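You operate a simulated robot arm through the tools that you are given. There is no shell and no other tool. Be economical: measure what you need, move in short steps, check, and stop when the job is done.

Carry out the task below with a simulated robot arm. There is one attempt and no reset: what you move stays moved.

## Task
Shut the pads carton and stick one blue sticker on its flap.
Fine: use the red dabber and stand it back. Set down upright: red dabber.

Only the result counts: the job must be done as asked and must still hold three seconds after the hand-in. Knocking over, shifting, dropping, spilling or breaking anything else fails it.

## Robot
A 6-joint arm with a two-finger parallel gripper, fixed in place. Base frame: the origin is at the foot of the arm, x ahead of it, y to its left, z up; the work surface is at about z = 0. Lengths are in mm, angles in degrees, forces in N, time in s.
With the tool pointing down near the work surface it reaches from about 140 to 580 mm from the base axis. Its first joint turns from -66.0 to 66.0 degrees. Payload 2.1 kg.
The tool frame sits at the grasp point between the pads (the TCP): z along the fingers, y along the line on which they close. The tips reach 30 mm beyond it. Largest opening 94 mm; finger width 28, thickness 10; the body of the gripper, 50 by 96 mm, starts 55 mm behind the TCP.
Orientation is told as [roll, pitch, yaw] about the base's x, y, z axes, in that order, counted from this pose: with the fingers straight down and closing along the base's y, the tool's x points along the base's -x, its y along +y and its z along -z.

## Interface
- The arm moves only by the tool step_arm. Its argument "rows" is text: rows parted by semicolons, each of 7 numbers parted by spaces: the turn, a rotation vector about the tool's x, y, z in degrees, then the shift along the tool's x, y, z in mm, then the finger opening in mm, from 0 to 94. In form: ax ay az tx ty tz grip; .... A call has 1 to 20 rows; each row shifts and turns the commanded pose from where the row before left it, along the tool's axes as they then stand. A row lasts 0.2 s, in which the tool goes at most 50 mm and 8.6 degrees; a call with a longer step from one row to the next is refused whole, and so is a gripper value outside its range. A pose out of reach is approached as far as the arm can. The call stops where the force on the tool passes 40 N (or 10 N more than at its start, if that is more) or the arm is blocked; 0.2 s more then pass. The fingers move at their own pace (about 72 mm/s each) and stop on an object; they squeeze with about 34 N. The grip force told is the motor's: it shows also when the fingers shut on nothing. Time passes only in rows, and 0.2 s behind the last, so rows that do not move let the fingers close. The reply holds the time, the measured pose of the TCP, the force on the tool along the base axes, the opening and the grip force, in the units named above and with some noise, with the torque about the TCP (base axes, N m) and any sound that the robot's microphone picked up.
- Cameras (640 x 400 px; columns grow to the right, rows downward): "scene" is fixed at [51.2, -378.2, 507.4]; the picture's right is [0.73, -0.69, 0.00], its down [-0.33, -0.35, -0.88] and it looks along [0.60, 0.64, -0.48] (base axes); focal length 321 px, centre (320, 200). "wrist" rides on the gripper at [76, 14, -102] in the tool frame; the picture's right is [-0.18, 0.98, 0.00], its down [-0.75, -0.14, -0.64] and it looks along [-0.63, -0.12, 0.77] (tool axes); focal length 243 px, centre (320, 200). There is no depth. A picture from a camera that has moved, and an enlarged one, comes with that camera's place and axes in the base frame and with its lens. The place of the scene camera against the robot may be out by one fixed shift of up to 25 mm in any direction.
- capture(camera): a new picture of that camera. No time passes.
- zoom(camera, box): a new picture of the part [left, top, right, bottom] of that camera's present view, enlarged. No time passes.
- sign_off(): hands the job in; it is judged then, once.

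Go step by step. Nothing tells you positions but the pictures and the camera data: compare them with the known pose of the tool, close in by small moves and look again before you grip or let go. The budget is 120 turns and 68 pictures, counting those below and the enlarged ones. Unless the task says otherwise, let go and move clear before handing in, and close with one line.

The tools are called after "Emit:" as name(argument=value, ...) on one line, values as JSON. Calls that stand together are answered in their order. step_arm: Moves the arm, as the interface text tells. Its arguments: {"type":"object","properties":{"rows":{"type":"string"}},"required":["rows"]} The other tools are called the same way: capture (camera) takes a picture; zoom (camera, box) takes an enlarged picture of a part of a camera's view; sign_off () hands the job in.

At the start:

```text
time: 0.0
position: [346.9, -87.5, 318.7]
orientation: [-0.1, 0.0, 0.0]
force: [1.0, -0.5, -0.1]
ft_torque: [0.03, 0.0, 0.02]
width: 94.3
grasp_force: 0.0
```

scene: 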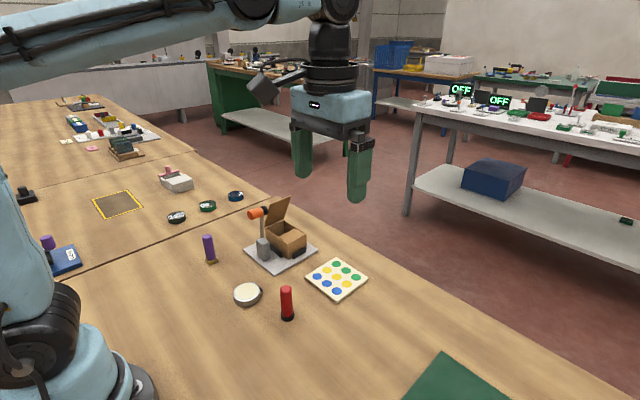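
wrist: 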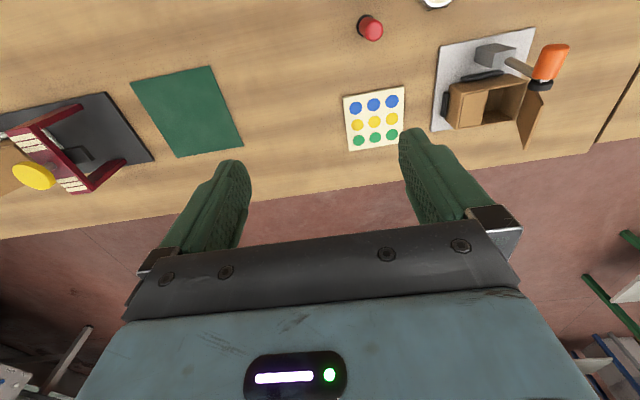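

I see a carton on a grey plate with an open flap, a sticker sheet (blue, yellow and green dots), a red dabber and a white pot. I'll zoom in for detail.

Emit:
zoom(camera="scene", box=[190, 180, 390, 330])

Emit:
zoom(camera="wrist", box=[320, 0, 600, 175])

```text
2.67 times, centred on (290, 255) of scene
camera zoom: at [51.2, -378.2, 507.4], right [0.73, -0.69, 0.0], down [-0.33, -0.35, -0.88], along [0.6, 0.64, -0.48], focal length 857 px, centre (400, 53)
```

zoom: 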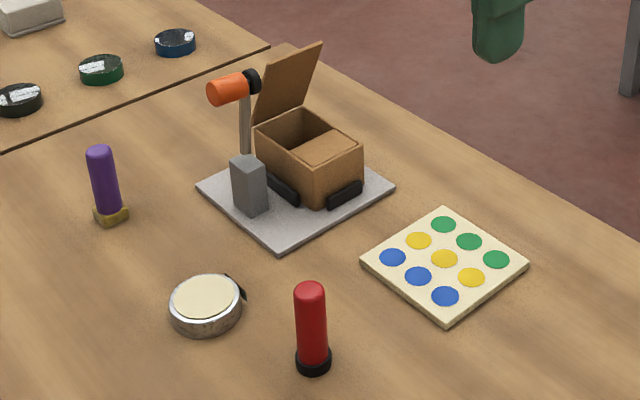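

```text
2.29 times, centred on (460, 88) of wrist
camera zoom: at [271.9, -73.9, 421.9], right [0.18, 0.98, 0.0], down [0.75, -0.14, 0.64], along [0.63, -0.12, -0.77], focal length 555 px, centre (0, 457)
```

zoom: 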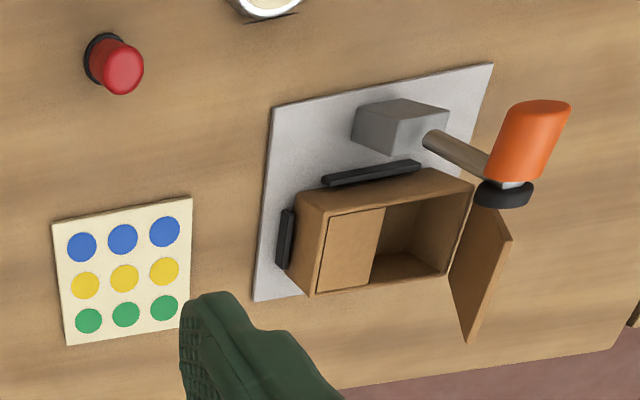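

The carton is near (450,155), the sheet near (450,-11) and the dabber near (315,-17). I'll move the wrist camera to get a better view of the carton area.

Emit:
step_arm(rows="0 0 0 20 40 6 94;0 0 0 20 40 6 94;0 0 0 20 40 6 94;0 0 0 20 40 6 94;0 0 0 17 37 6 94;0 0 0 0 0 0 94")

Emit:
capture(camera="wrist")

Emit:
zoom(camera="scene", box=[235, 190, 335, 275])

```text
time: 1.4
position: [250.3, 109.2, 288.0]
orientation: [0.0, 0.0, 0.1]
force: [-0.3, 0.1, 0.1]
ft_torque: [-0.05, 0.0, 0.0]
width: 94.1
grasp_force: 0.1
```

```text
63 pictures are left
camera wrist: at [174.0, 122.9, 390.5], right [0.18, 0.98, 0.0], down [0.75, -0.14, 0.64], along [0.63, -0.12, -0.77], focal length 243 px, centre (320, 200)
```

wrist: 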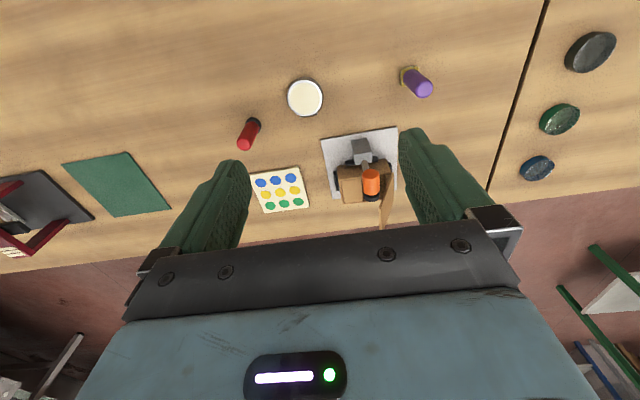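

```text
4.71 times, centred on (285, 232) of scene
camera zoom: at [51.1, -378.2, 507.4], right [0.73, -0.69, 0.0], down [-0.33, -0.35, -0.88], along [0.6, 0.64, -0.48], focal length 1512 px, centre (485, 47)
```

zoom: 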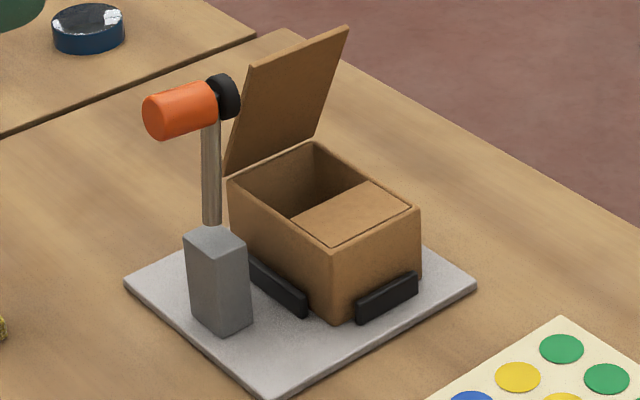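

The carton's main flap hinges on its left (+y) side, and a mallet-like head leans nearby. I'll zoom in to measure it.

Emit:
zoom(camera="wrist", box=[230, 60, 440, 240])

```text
2.22 times, centred on (335, 150) of wrist
camera zoom: at [174.0, 122.9, 390.5], right [0.18, 0.98, 0.0], down [0.75, -0.14, 0.64], along [0.63, -0.12, -0.77], focal length 539 px, centre (287, 311)
```

zoom: 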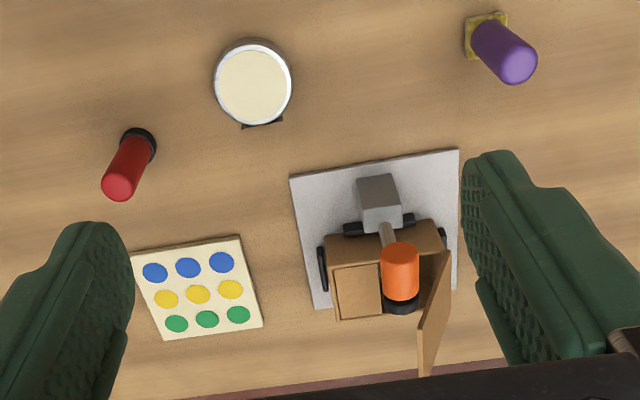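

Estimates: the carton spans x 417–472 and y 110–200, with its top at z≈48. The flap is hinged at y≈200 and leans inward, and a hammer stands in a block with its head near (380,154) up to z≈130. I'll move to the +y side with the fingers closed and look again.

Emit:
step_arm(rows="0 0 0 -35 24 0 0;0 0 0 -35 24 0 0;0 0 0 -35 24 0 0;0 0 0 -35 24 0 0;0 0 0 -35 24 0 0;0 0 0 -32 24 30 0;0 0 0 0 0 30 0;0 0 0 0 0 0 0")

Emit:
capture(camera="wrist")

Emit:
capture(camera="scene")

```text
time: 3.2
position: [457.4, 253.8, 229.3]
orientation: [0.0, 0.1, 0.1]
force: [-0.7, -0.9, 0.5]
ft_torque: [0.04, -0.01, 0.02]
width: 0.2
grasp_force: 33.1
```

```text
60 pictures are left
camera wrist: at [381.3, 267.4, 331.8], right [0.18, 0.98, 0.0], down [0.75, -0.14, 0.64], along [0.63, -0.12, -0.77], focal length 243 px, centre (320, 200)
```

wrist: 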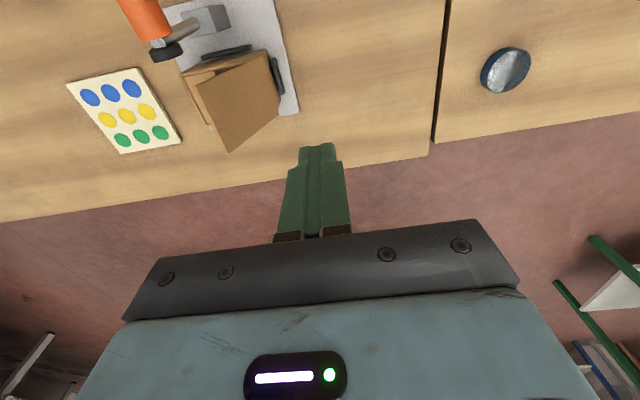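

```text
59 pictures are left
```

scene: 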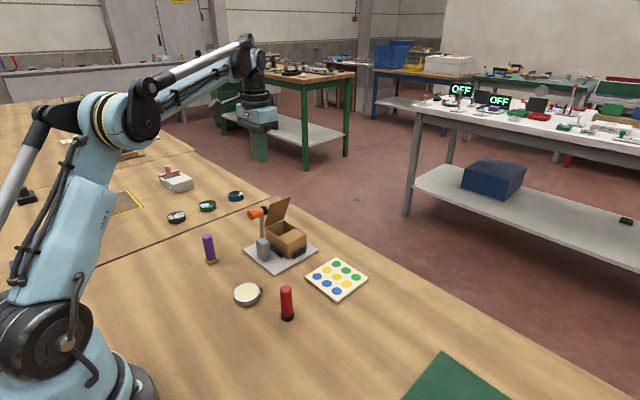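

The flap hinge is at y≈203 and z≈48. The flap leans in at about 64° and spans x 413–477, and the hammer end is at x≈394, so it's clear. I'll descend on the outside and sweep the flap inward.

Emit:
step_arm(rows="0 0 0 0 0 34 0;0 0 0 0 0 34 0;0 0 0 0 0 34 0;0 0 0 0 -30 2 0;0 0 0 0 -25 2 0;0 0 0 0 -7 0 0;0 0 0 0 -5 3 0;0 0 0 0 -5 4 0;0 0 0 0 -5 4 0;0 0 0 0 -4 5 0;0 0 0 0 0 0 0")

Emit:
capture(camera="wrist")

Emit:
zoom(camera="scene", box=[215, 150, 375, 290])

```text
time: 5.6
position: [458.2, 173.0, 109.2]
orientation: [0.1, 0.0, 0.0]
force: [0.1, -0.6, -0.2]
ft_torque: [-0.02, 0.0, 0.03]
width: 0.0
grasp_force: 33.2
```

```text
58 pictures are left
camera wrist: at [382.0, 186.2, 210.2], right [0.18, 0.98, 0.0], down [0.75, -0.14, 0.64], along [0.63, -0.12, -0.77], focal length 243 px, centre (320, 200)
```

wrist: 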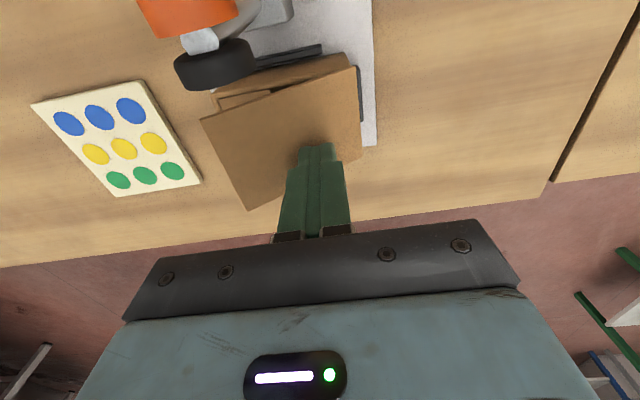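

```text
2.86 times, centred on (295, 220) of scene
camera zoom: at [51.1, -378.2, 507.4], right [0.73, -0.69, 0.0], down [-0.33, -0.35, -0.88], along [0.6, 0.64, -0.48], focal length 918 px, centre (391, 143)
```

zoom: 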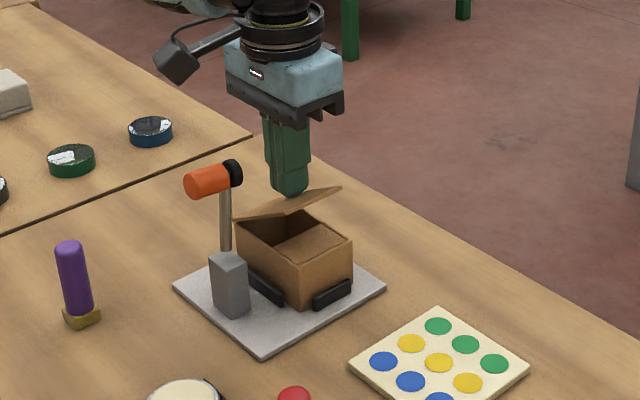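

The flap is folding well and the hammer is untouched. I'll keep going down.

Emit:
step_arm(rows="0 0 0 0 -3 6 0;0 0 0 0 -3 6 0;0 0 0 0 -1 6 0;0 0 0 0 0 5 0;0 0 0 0 0 3 0;0 0 0 0 0 0 0")

Emit:
zoom(camera="scene", box=[215, 150, 375, 290])

```text
time: 6.8
position: [459.2, 165.4, 85.4]
orientation: [0.0, -0.1, 0.0]
force: [-1.7, 0.7, 22.0]
ft_torque: [-0.01, 0.06, 0.04]
width: 0.1
grasp_force: 33.6
stopped in row 5: the force on the tool passed its limit at 50 N (the readings are from after the stop); the commanded pose is now the measured one
```

```text
2.86 times, centred on (295, 220) of scene
camera zoom: at [51.0, -378.3, 507.4], right [0.73, -0.69, 0.0], down [-0.33, -0.35, -0.88], along [0.6, 0.64, -0.48], focal length 918 px, centre (391, 143)
```

zoom: 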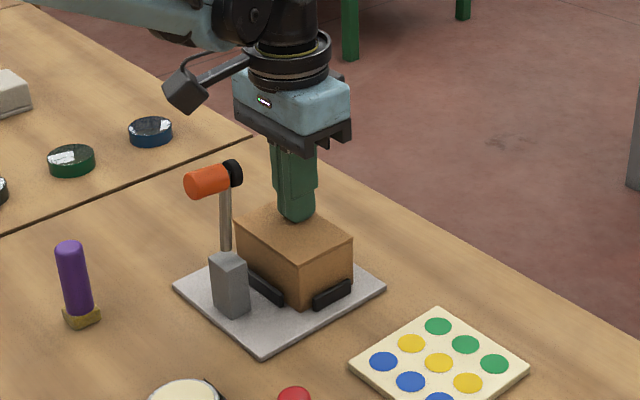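

The flap is shut with its top at z≈55. I'll lift off to see whether it stays closed.

Emit:
step_arm(rows="0 0 0 0 0 -10 0;0 0 0 0 0 -40 0;0 0 0 0 0 -40 0;0 0 0 0 0 -30 0;0 0 0 0 -40 -20 0;0 0 0 0 0 0 0;0 0 0 0 0 0 0")

Emit:
zoom(camera="scene", box=[215, 180, 375, 330])

Emit:
capture(camera="wrist")

```text
time: 8.4
position: [459.2, 125.9, 226.3]
orientation: [0.0, -0.1, 0.0]
force: [-0.8, -0.1, 0.0]
ft_torque: [-0.02, 0.02, -0.05]
width: 0.0
grasp_force: 33.1
```

```text
2.67 times, centred on (295, 255) of scene
camera zoom: at [51.1, -378.2, 507.4], right [0.73, -0.69, 0.0], down [-0.33, -0.35, -0.88], along [0.6, 0.64, -0.48], focal length 857 px, centre (387, 53)
```

zoom: 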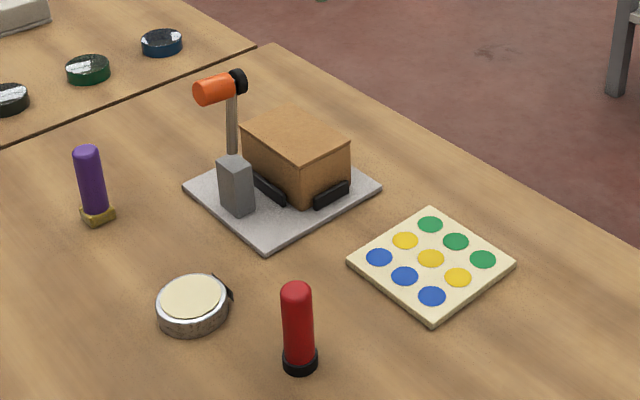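

```text
54 pictures are left
camera wrist: at [382.4, 139.0, 328.6], right [0.18, 0.98, 0.0], down [0.75, -0.14, 0.64], along [0.63, -0.12, -0.77], focal length 243 px, centre (320, 200)
```

wrist: 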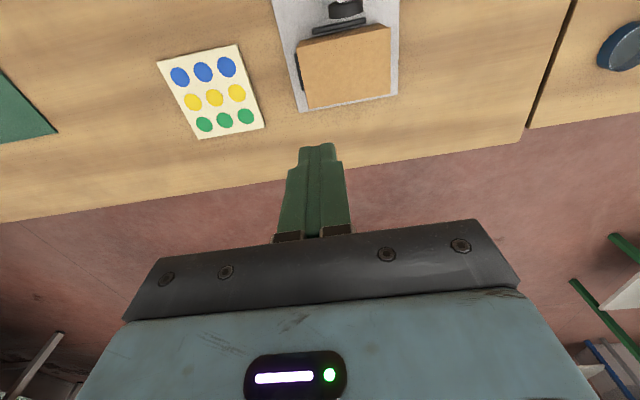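

The flap stays shut. The blue stickers are near (425, -42/-12/+18) and the dabber is near (315,-16). I'll move above the dabber with a moderate opening.

Emit:
step_arm(rows="0 0 0 30 -30 0 60;0 0 0 30 -30 0 60;0 0 0 30 -30 0 60;0 0 0 30 -30 0 60;0 0 0 24 -22 20 60;0 0 0 0 0 46 60;0 0 0 0 0 0 60")

Emit:
capture(camera="wrist")

Emit:
zoom(camera="scene", box=[235, 220, 355, 340])

```text
time: 10.0
position: [314.5, -16.8, 158.8]
orientation: [0.0, 0.0, 0.1]
force: [-0.2, 1.0, 0.4]
ft_torque: [0.02, -0.01, 0.01]
width: 60.0
grasp_force: 0.0
```

```text
53 pictures are left
camera wrist: at [238.3, -3.5, 260.8], right [0.18, 0.98, 0.0], down [0.75, -0.14, 0.64], along [0.63, -0.12, -0.77], focal length 243 px, centre (320, 200)
```

wrist: 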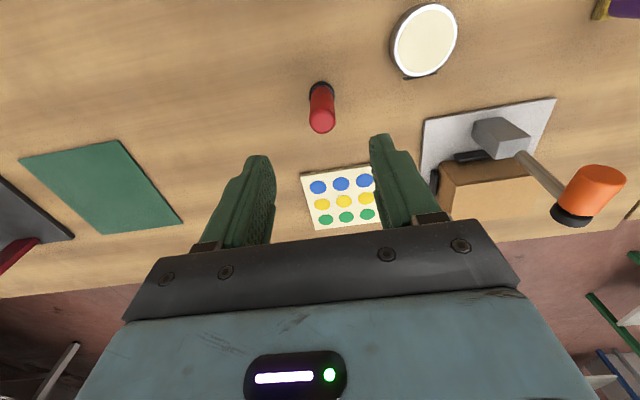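

```text
3.33 times, centred on (295, 280) of scene
camera zoom: at [51.1, -378.2, 507.4], right [0.73, -0.69, 0.0], down [-0.33, -0.35, -0.88], along [0.6, 0.64, -0.48], focal length 1071 px, centre (403, -67)
```

zoom: 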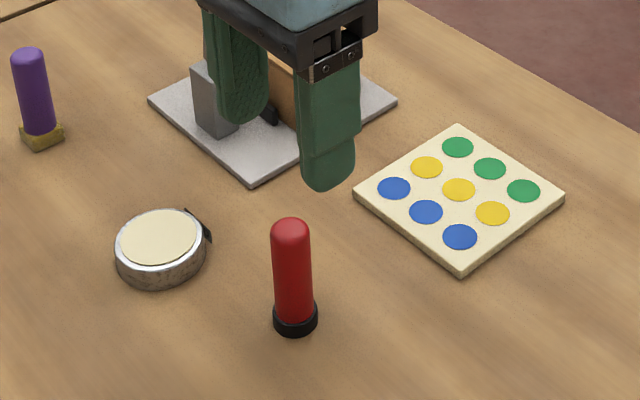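

The gripper is centred on the dabber. I'll descend and grip it.

Emit:
step_arm(rows="0 0 0 0 0 40 60;0 0 0 0 0 40 60;0 0 0 0 0 20 60;0 0 0 0 0 13 60;0 0 0 0 0 0 60")

Emit:
capture(camera="wrist")

Emit:
zoom(camera="scene", box=[235, 220, 355, 340])

```text
time: 11.2
position: [314.6, -16.8, 45.1]
orientation: [0.0, 0.0, -0.1]
force: [-0.1, -0.7, 0.5]
ft_torque: [0.02, -0.03, -0.02]
width: 59.9
grasp_force: 0.0
```

```text
51 pictures are left
camera wrist: at [238.5, -3.8, 147.8], right [0.18, 0.98, 0.0], down [0.75, -0.14, 0.64], along [0.63, -0.12, -0.77], focal length 243 px, centre (320, 200)
```

wrist: 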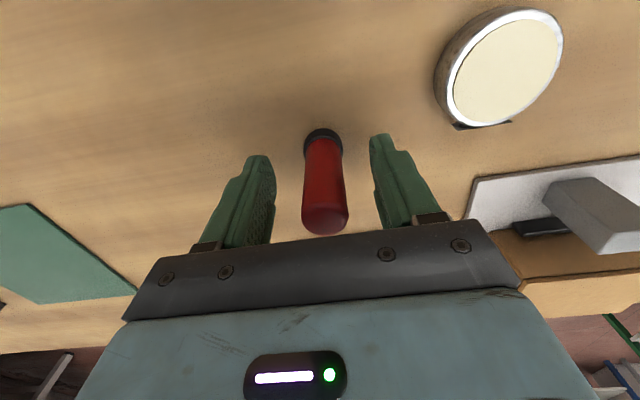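

```text
3.33 times, centred on (295, 280) of scene
camera zoom: at [51.1, -378.2, 507.4], right [0.73, -0.69, 0.0], down [-0.33, -0.35, -0.88], along [0.6, 0.64, -0.48], focal length 1071 px, centre (403, -67)
```

zoom: 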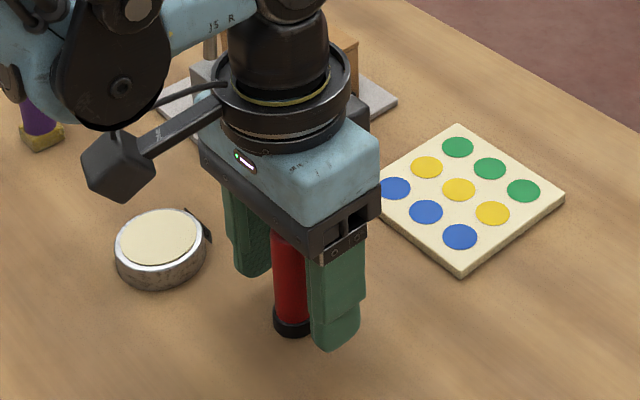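

The dabber sits between the fingers, so I'll close on it and lift slightly.

Emit:
step_arm(rows="0 0 0 0 0 0 30;0 0 0 0 0 0 15;0 0 0 0 0 0 15;0 0 0 0 0 0 10;0 0 0 0 0 0 10")

```text
time: 12.4
position: [314.6, -17.1, 44.8]
orientation: [0.0, 0.1, 0.0]
force: [0.4, 0.1, -0.5]
ft_torque: [0.01, -0.01, 0.01]
width: 20.5
grasp_force: 33.8
```

The dabber is gripped at about 20.5 mm. I'll lift it and look at its lower end.

Emit:
step_arm(rows="0 0 0 0 0 -10 10;0 0 0 0 0 -40 10;0 0 0 0 0 -40 10;0 0 0 0 0 0 10")

Emit:
zoom(camera="scene", box=[235, 220, 355, 340])

Emit:
capture(camera="wrist")

```text
time: 13.4
position: [314.1, -17.5, 137.1]
orientation: [0.0, 0.0, 0.1]
force: [0.1, -0.4, -0.9]
ft_torque: [-0.01, 0.02, 0.0]
width: 20.7
grasp_force: 34.0
```

```text
3.33 times, centred on (295, 280) of scene
camera zoom: at [51.2, -378.2, 507.4], right [0.73, -0.69, 0.0], down [-0.33, -0.35, -0.88], along [0.6, 0.64, -0.48], focal length 1071 px, centre (403, -67)
```

zoom: 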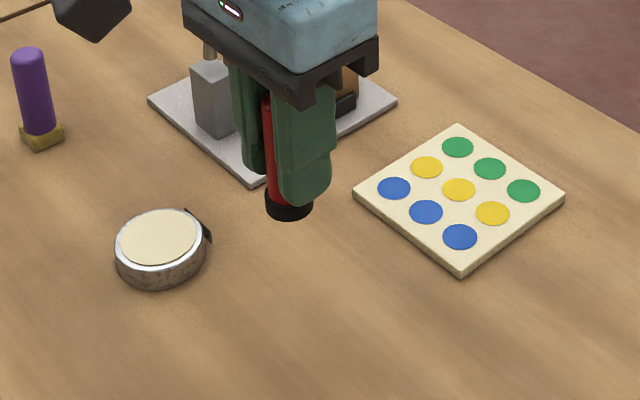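

```text
48 pictures are left
camera wrist: at [238.2, -3.8, 238.8], right [0.18, 0.98, 0.0], down [0.75, -0.14, 0.64], along [0.63, -0.12, -0.77], focal length 243 px, centre (320, 200)
```

wrist: 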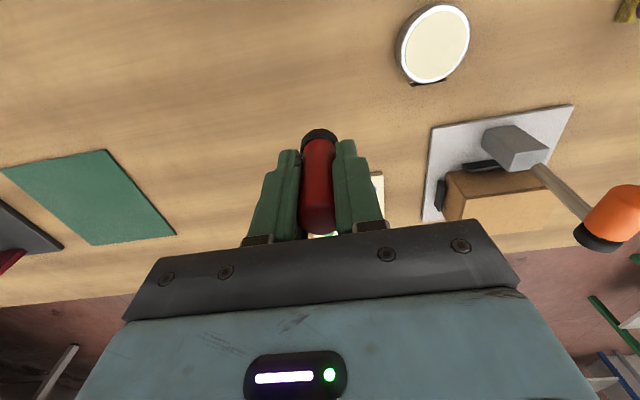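

The black foot lifts with the dabber, with its bottom about 45 mm below the TCP. I'll go above the +y corner blue dot at about (426,18).

Emit:
step_arm(rows="0 0 0 -40 12 0 10;0 0 0 -40 12 0 10;0 0 0 -31.5 12.5 0 10;0 0 0 0 0 40 10;0 0 0 0 0 30 10;0 0 0 0 0 0 10;0 0 0 0 0 0 10")

Emit:
capture(camera="wrist")

Emit:
zoom(camera="scene", box=[285, 220, 385, 320])

```text
time: 15.0
position: [425.9, 20.0, 66.2]
orientation: [0.0, 0.0, 0.0]
force: [-0.7, -0.1, 0.6]
ft_torque: [-0.01, 0.02, 0.01]
width: 20.9
grasp_force: 33.8
```

```text
47 pictures are left
camera wrist: at [349.7, 33.7, 167.8], right [0.18, 0.98, 0.0], down [0.75, -0.14, 0.64], along [0.63, -0.12, -0.77], focal length 243 px, centre (320, 200)
```

wrist: 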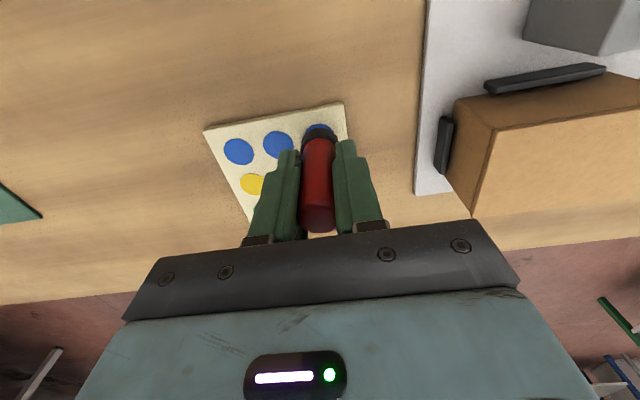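

```text
4.00 times, centred on (335, 270) of scene
camera zoom: at [51.2, -378.2, 507.4], right [0.73, -0.69, 0.0], down [-0.33, -0.35, -0.88], along [0.6, 0.64, -0.48], focal length 1285 px, centre (260, -80)
```

zoom: 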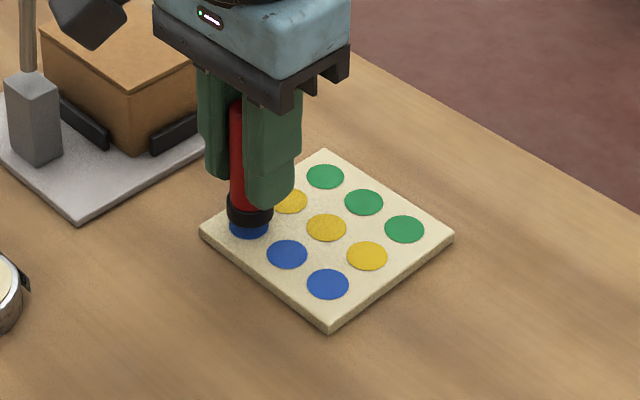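

The foot is aligned over the blue dot. I'll press down gently in small steps.

Emit:
step_arm(rows="0 0 0 0 0 3 10;0 0 0 0 0 3 10;0 0 0 0 0 2 10;0 0 0 0 0 2 10;0 0 0 0 0 0 10")

```text
time: 16.2
position: [425.7, 19.4, 56.3]
orientation: [0.0, 0.0, 0.0]
force: [-0.3, 0.8, 9.1]
ft_torque: [0.14, 0.01, 0.01]
width: 20.7
grasp_force: 34.3
```

There is contact at about 9 N. I'll press a touch more, hold, then lift.

Emit:
step_arm(rows="0 0 0 0 0 0.7 10;0 0 0 0 0 0 10;0 0 0 0 0 0 10")

Emit:
step_arm(rows="0 0 0 0 0 -5 10;0 0 0 0 0 -25 10;0 0 0 0 0 -40 10;0 0 0 0 0 -40 10;0 0 0 0 0 0 10")

Emit:
zoom(camera="scene", box=[285, 180, 385, 320])

Emit:
capture(camera="wrist")

```text
time: 17.0
position: [425.9, 20.3, 54.8]
orientation: [0.0, 0.0, 0.0]
force: [-1.7, 0.5, 12.9]
ft_torque: [-0.1, 0.03, -0.03]
width: 20.3
grasp_force: 33.8
```

```text
time: 18.2
position: [425.5, 21.1, 166.1]
orientation: [0.0, 0.0, 0.1]
force: [0.5, 0.6, -1.0]
ft_torque: [-0.05, -0.01, 0.0]
width: 20.9
grasp_force: 33.6
```

```text
2.86 times, centred on (335, 250) of scene
camera zoom: at [51.2, -378.2, 507.4], right [0.73, -0.69, 0.0], down [-0.33, -0.35, -0.88], along [0.6, 0.64, -0.48], focal length 918 px, centre (277, 57)
```

zoom: 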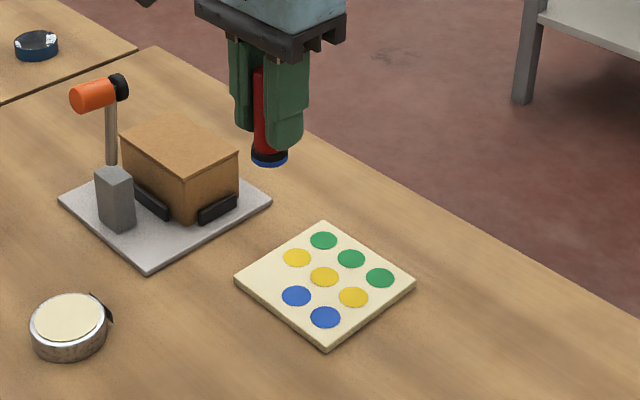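

```text
44 pictures are left
camera wrist: at [349.7, 33.9, 267.8], right [0.18, 0.98, 0.0], down [0.75, -0.14, 0.64], along [0.63, -0.12, -0.77], focal length 243 px, centre (320, 200)
```

wrist: 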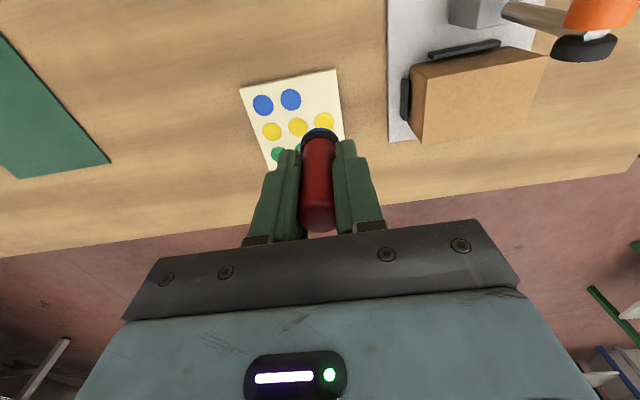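

The blue sticker is on the dabber's foot. I'll move above the flap centre and come down near it.

Emit:
step_arm(rows="0 0 0 -26.5 0 0 10;0 0 0 0 44 0 10;0 0 0 0 44 0 10;0 0 0 0 43 0 10;0 0 0 0 0 30 10;0 0 0 0 0 20 10;0 0 0 0 0 0 10;0 0 0 0 0 0 10")

Emit:
capture(camera="wrist")

Emit:
zoom(camera="scene", box=[225, 150, 345, 270])

```text
time: 20.0
position: [452.6, 152.3, 114.6]
orientation: [0.0, 0.0, 0.0]
force: [0.3, 0.8, 0.6]
ft_torque: [0.0, 0.01, 0.03]
width: 20.7
grasp_force: 34.3
```

```text
43 pictures are left
camera wrist: at [376.4, 165.1, 216.4], right [0.18, 0.98, 0.0], down [0.75, -0.14, 0.64], along [0.63, -0.12, -0.77], focal length 243 px, centre (320, 200)
```

wrist: 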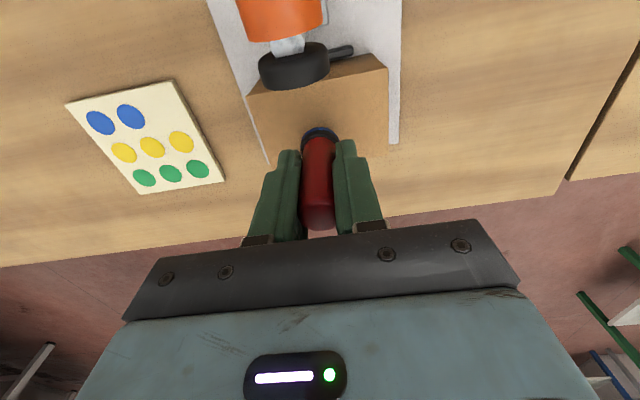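

```text
3.33 times, centred on (285, 210) of scene
camera zoom: at [51.2, -378.2, 507.4], right [0.73, -0.69, 0.0], down [-0.33, -0.35, -0.88], along [0.6, 0.64, -0.48], focal length 1071 px, centre (437, 167)
```

zoom: 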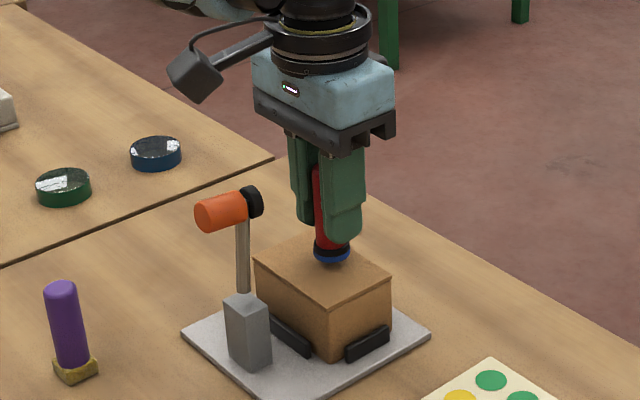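

It's well placed over the flap. I'll press down in small steps.

Emit:
step_arm(rows="0 0 0 0 0 4 10;0 0 0 0 0 4 10;0 0 0 0 0 3 10;0 0 0 0 0 2 10;0 0 0 0 0 0 10")

```text
time: 21.2
position: [453.0, 151.4, 101.2]
orientation: [0.0, -0.1, 0.1]
force: [-0.6, 1.0, 22.1]
ft_torque: [0.28, 0.02, 0.02]
width: 20.9
grasp_force: 34.1
```

It is pressed at 22 N. I'll hold briefly, then lift straight up.

Emit:
step_arm(rows="0 0 0 0 0 0 10;0 0 0 0 0 0 10;0 0 0 0 0 -3 10;0 0 0 0 0 -10 10;0 0 0 0 0 -30 10;0 0 0 0 0 -35 10;0 0 0 0 0 0 10")

Emit:
capture(camera="wrist")

Emit:
zoom(camera="scene", box=[225, 150, 345, 270])

```text
time: 22.8
position: [452.6, 150.6, 181.0]
orientation: [0.0, 0.0, -0.1]
force: [-1.0, 0.9, -1.6]
ft_torque: [0.03, 0.0, 0.03]
width: 21.0
grasp_force: 34.0
```

```text
41 pictures are left
camera wrist: at [376.3, 164.2, 282.6], right [0.18, 0.98, 0.0], down [0.75, -0.14, 0.64], along [0.63, -0.12, -0.77], focal length 243 px, centre (320, 200)
```

wrist: 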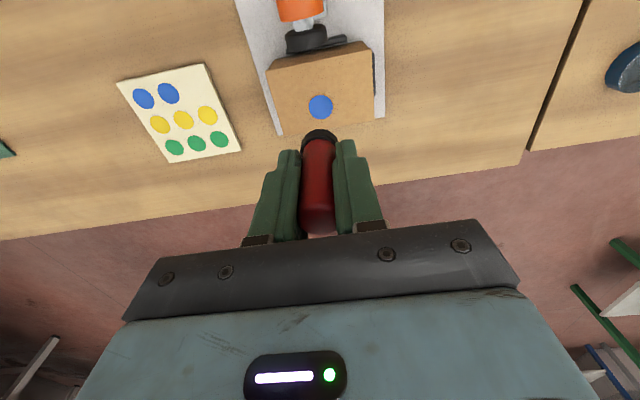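

```text
3.33 times, centred on (285, 210) of scene
camera zoom: at [51.2, -378.2, 507.4], right [0.73, -0.69, 0.0], down [-0.33, -0.35, -0.88], along [0.6, 0.64, -0.48], focal length 1071 px, centre (437, 167)
```

zoom: 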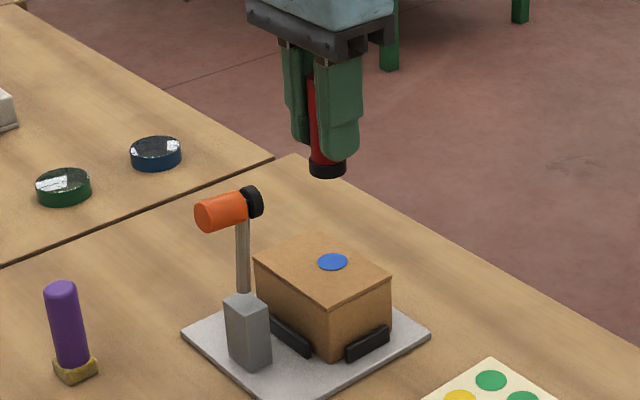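

The sticker is on the closed flap. Next I'll carry the dabber back to its original spot at (314.5,-17).

Emit:
step_arm(rows="0 0 0 0 -44 0 10;0 0 0 0 -44 0 10;0 0 0 0 -42 0 10;0 0 0 35 -10 0 10;0 0 0 35 -10 0 10;0 0 0 35 -10 0 10;0 0 0 33 -7.5 20 10;0 0 0 0 0 40 10;0 0 0 0 0 40 10;0 0 0 0 0 20 10;0 0 0 0 0 6 10;0 0 0 0 0 0 10")

Emit:
zoom(camera="scene", box=[235, 220, 355, 340])

```text
time: 25.4
position: [313.6, -17.2, 53.6]
orientation: [0.0, 0.0, 0.1]
force: [0.4, 0.1, 0.2]
ft_torque: [0.01, 0.0, -0.06]
width: 20.6
grasp_force: 33.6
```

```text
3.33 times, centred on (295, 280) of scene
camera zoom: at [51.1, -378.2, 507.4], right [0.73, -0.69, 0.0], down [-0.33, -0.35, -0.88], along [0.6, 0.64, -0.48], focal length 1071 px, centre (403, -67)
```

zoom: 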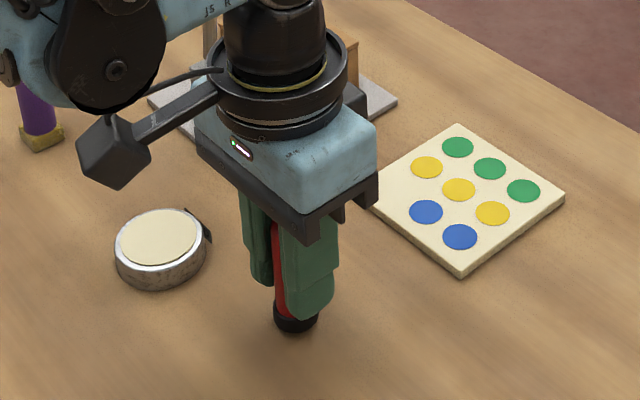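

I'll lower it the last few millimetres until it touches the table.

Emit:
step_arm(rows="0 0 0 -1 0 3 10;0 0 0 0 0 2 10;0 0 0 0 0 1.5 10;0 0 0 0 0 1 10;0 0 0 0 0 0 10")

```text
time: 26.6
position: [316.5, -15.8, 46.2]
orientation: [0.0, -0.1, 0.0]
force: [-1.2, 0.3, 11.3]
ft_torque: [-0.01, 0.0, -0.05]
width: 20.4
grasp_force: 34.2
```

It touches the table at 11 N. I'll ease off slightly and open.

Emit:
step_arm(rows="0 0 0 0 0 -0.5 10;0 0 0 0 0 0 22;0 0 0 0 0 0 30;0 0 0 0 0 0 45;0 0 0 0 0 0 60;0 0 0 0 0 0 60")

Emit:
capture(camera="wrist")

```text
time: 28.0
position: [316.7, -15.7, 46.6]
orientation: [0.1, 0.0, 0.1]
force: [0.6, -0.6, -0.5]
ft_torque: [0.0, 0.04, 0.02]
width: 59.9
grasp_force: 0.0
```

```text
38 pictures are left
camera wrist: at [239.3, -3.0, 149.2], right [0.18, 0.98, 0.0], down [0.75, -0.14, 0.64], along [0.63, -0.12, -0.77], focal length 243 px, centre (320, 200)
```

wrist: 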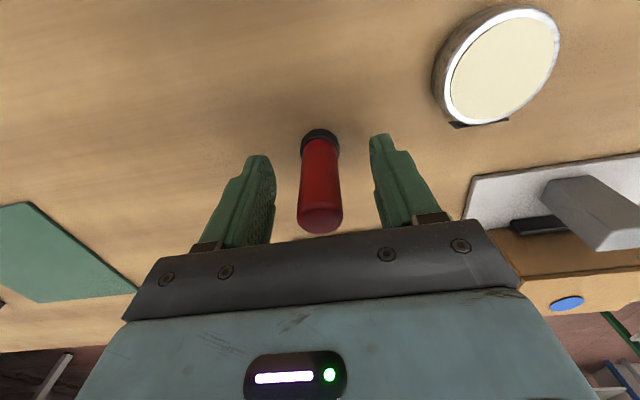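

The dabber is standing. I'll rise straight up and check the whole scene.

Emit:
step_arm(rows="0 0 0 0 0 -40 60;0 0 0 0 0 -45 60;0 0 0 0 0 -45 60;0 0 0 0 0 -45 60;0 0 0 30 0 0 60;0 0 0 0 0 0 60")

Emit:
zoom(camera="scene", box=[190, 180, 390, 330])

```text
time: 29.4
position: [286.2, -14.2, 222.4]
orientation: [0.0, 0.0, 0.0]
force: [0.4, -0.5, 0.0]
ft_torque: [0.05, 0.0, -0.05]
width: 59.8
grasp_force: 0.1
```

```text
2.67 times, centred on (290, 255) of scene
camera zoom: at [51.1, -378.2, 507.4], right [0.73, -0.69, 0.0], down [-0.33, -0.35, -0.88], along [0.6, 0.64, -0.48], focal length 857 px, centre (400, 53)
```

zoom: 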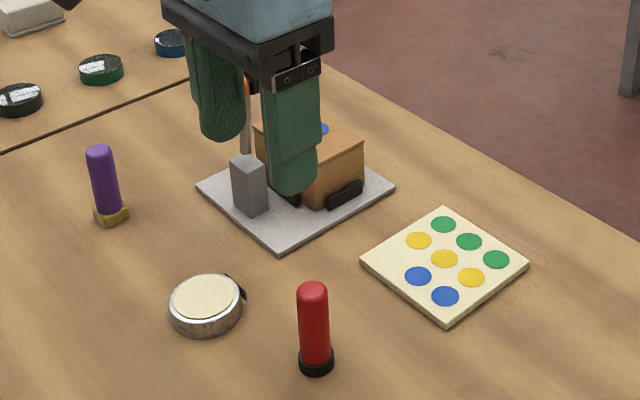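

The carton is shut with one blue sticker on its flap, the dabber stands upright at its spot, and nothing else has moved. I'll hand the job in.

Emit:
sign_off()

```text
The job is handed in.
```

The pads carton is shut with one blue sticker on its flap, and the red dabber is standing upright back in its place.
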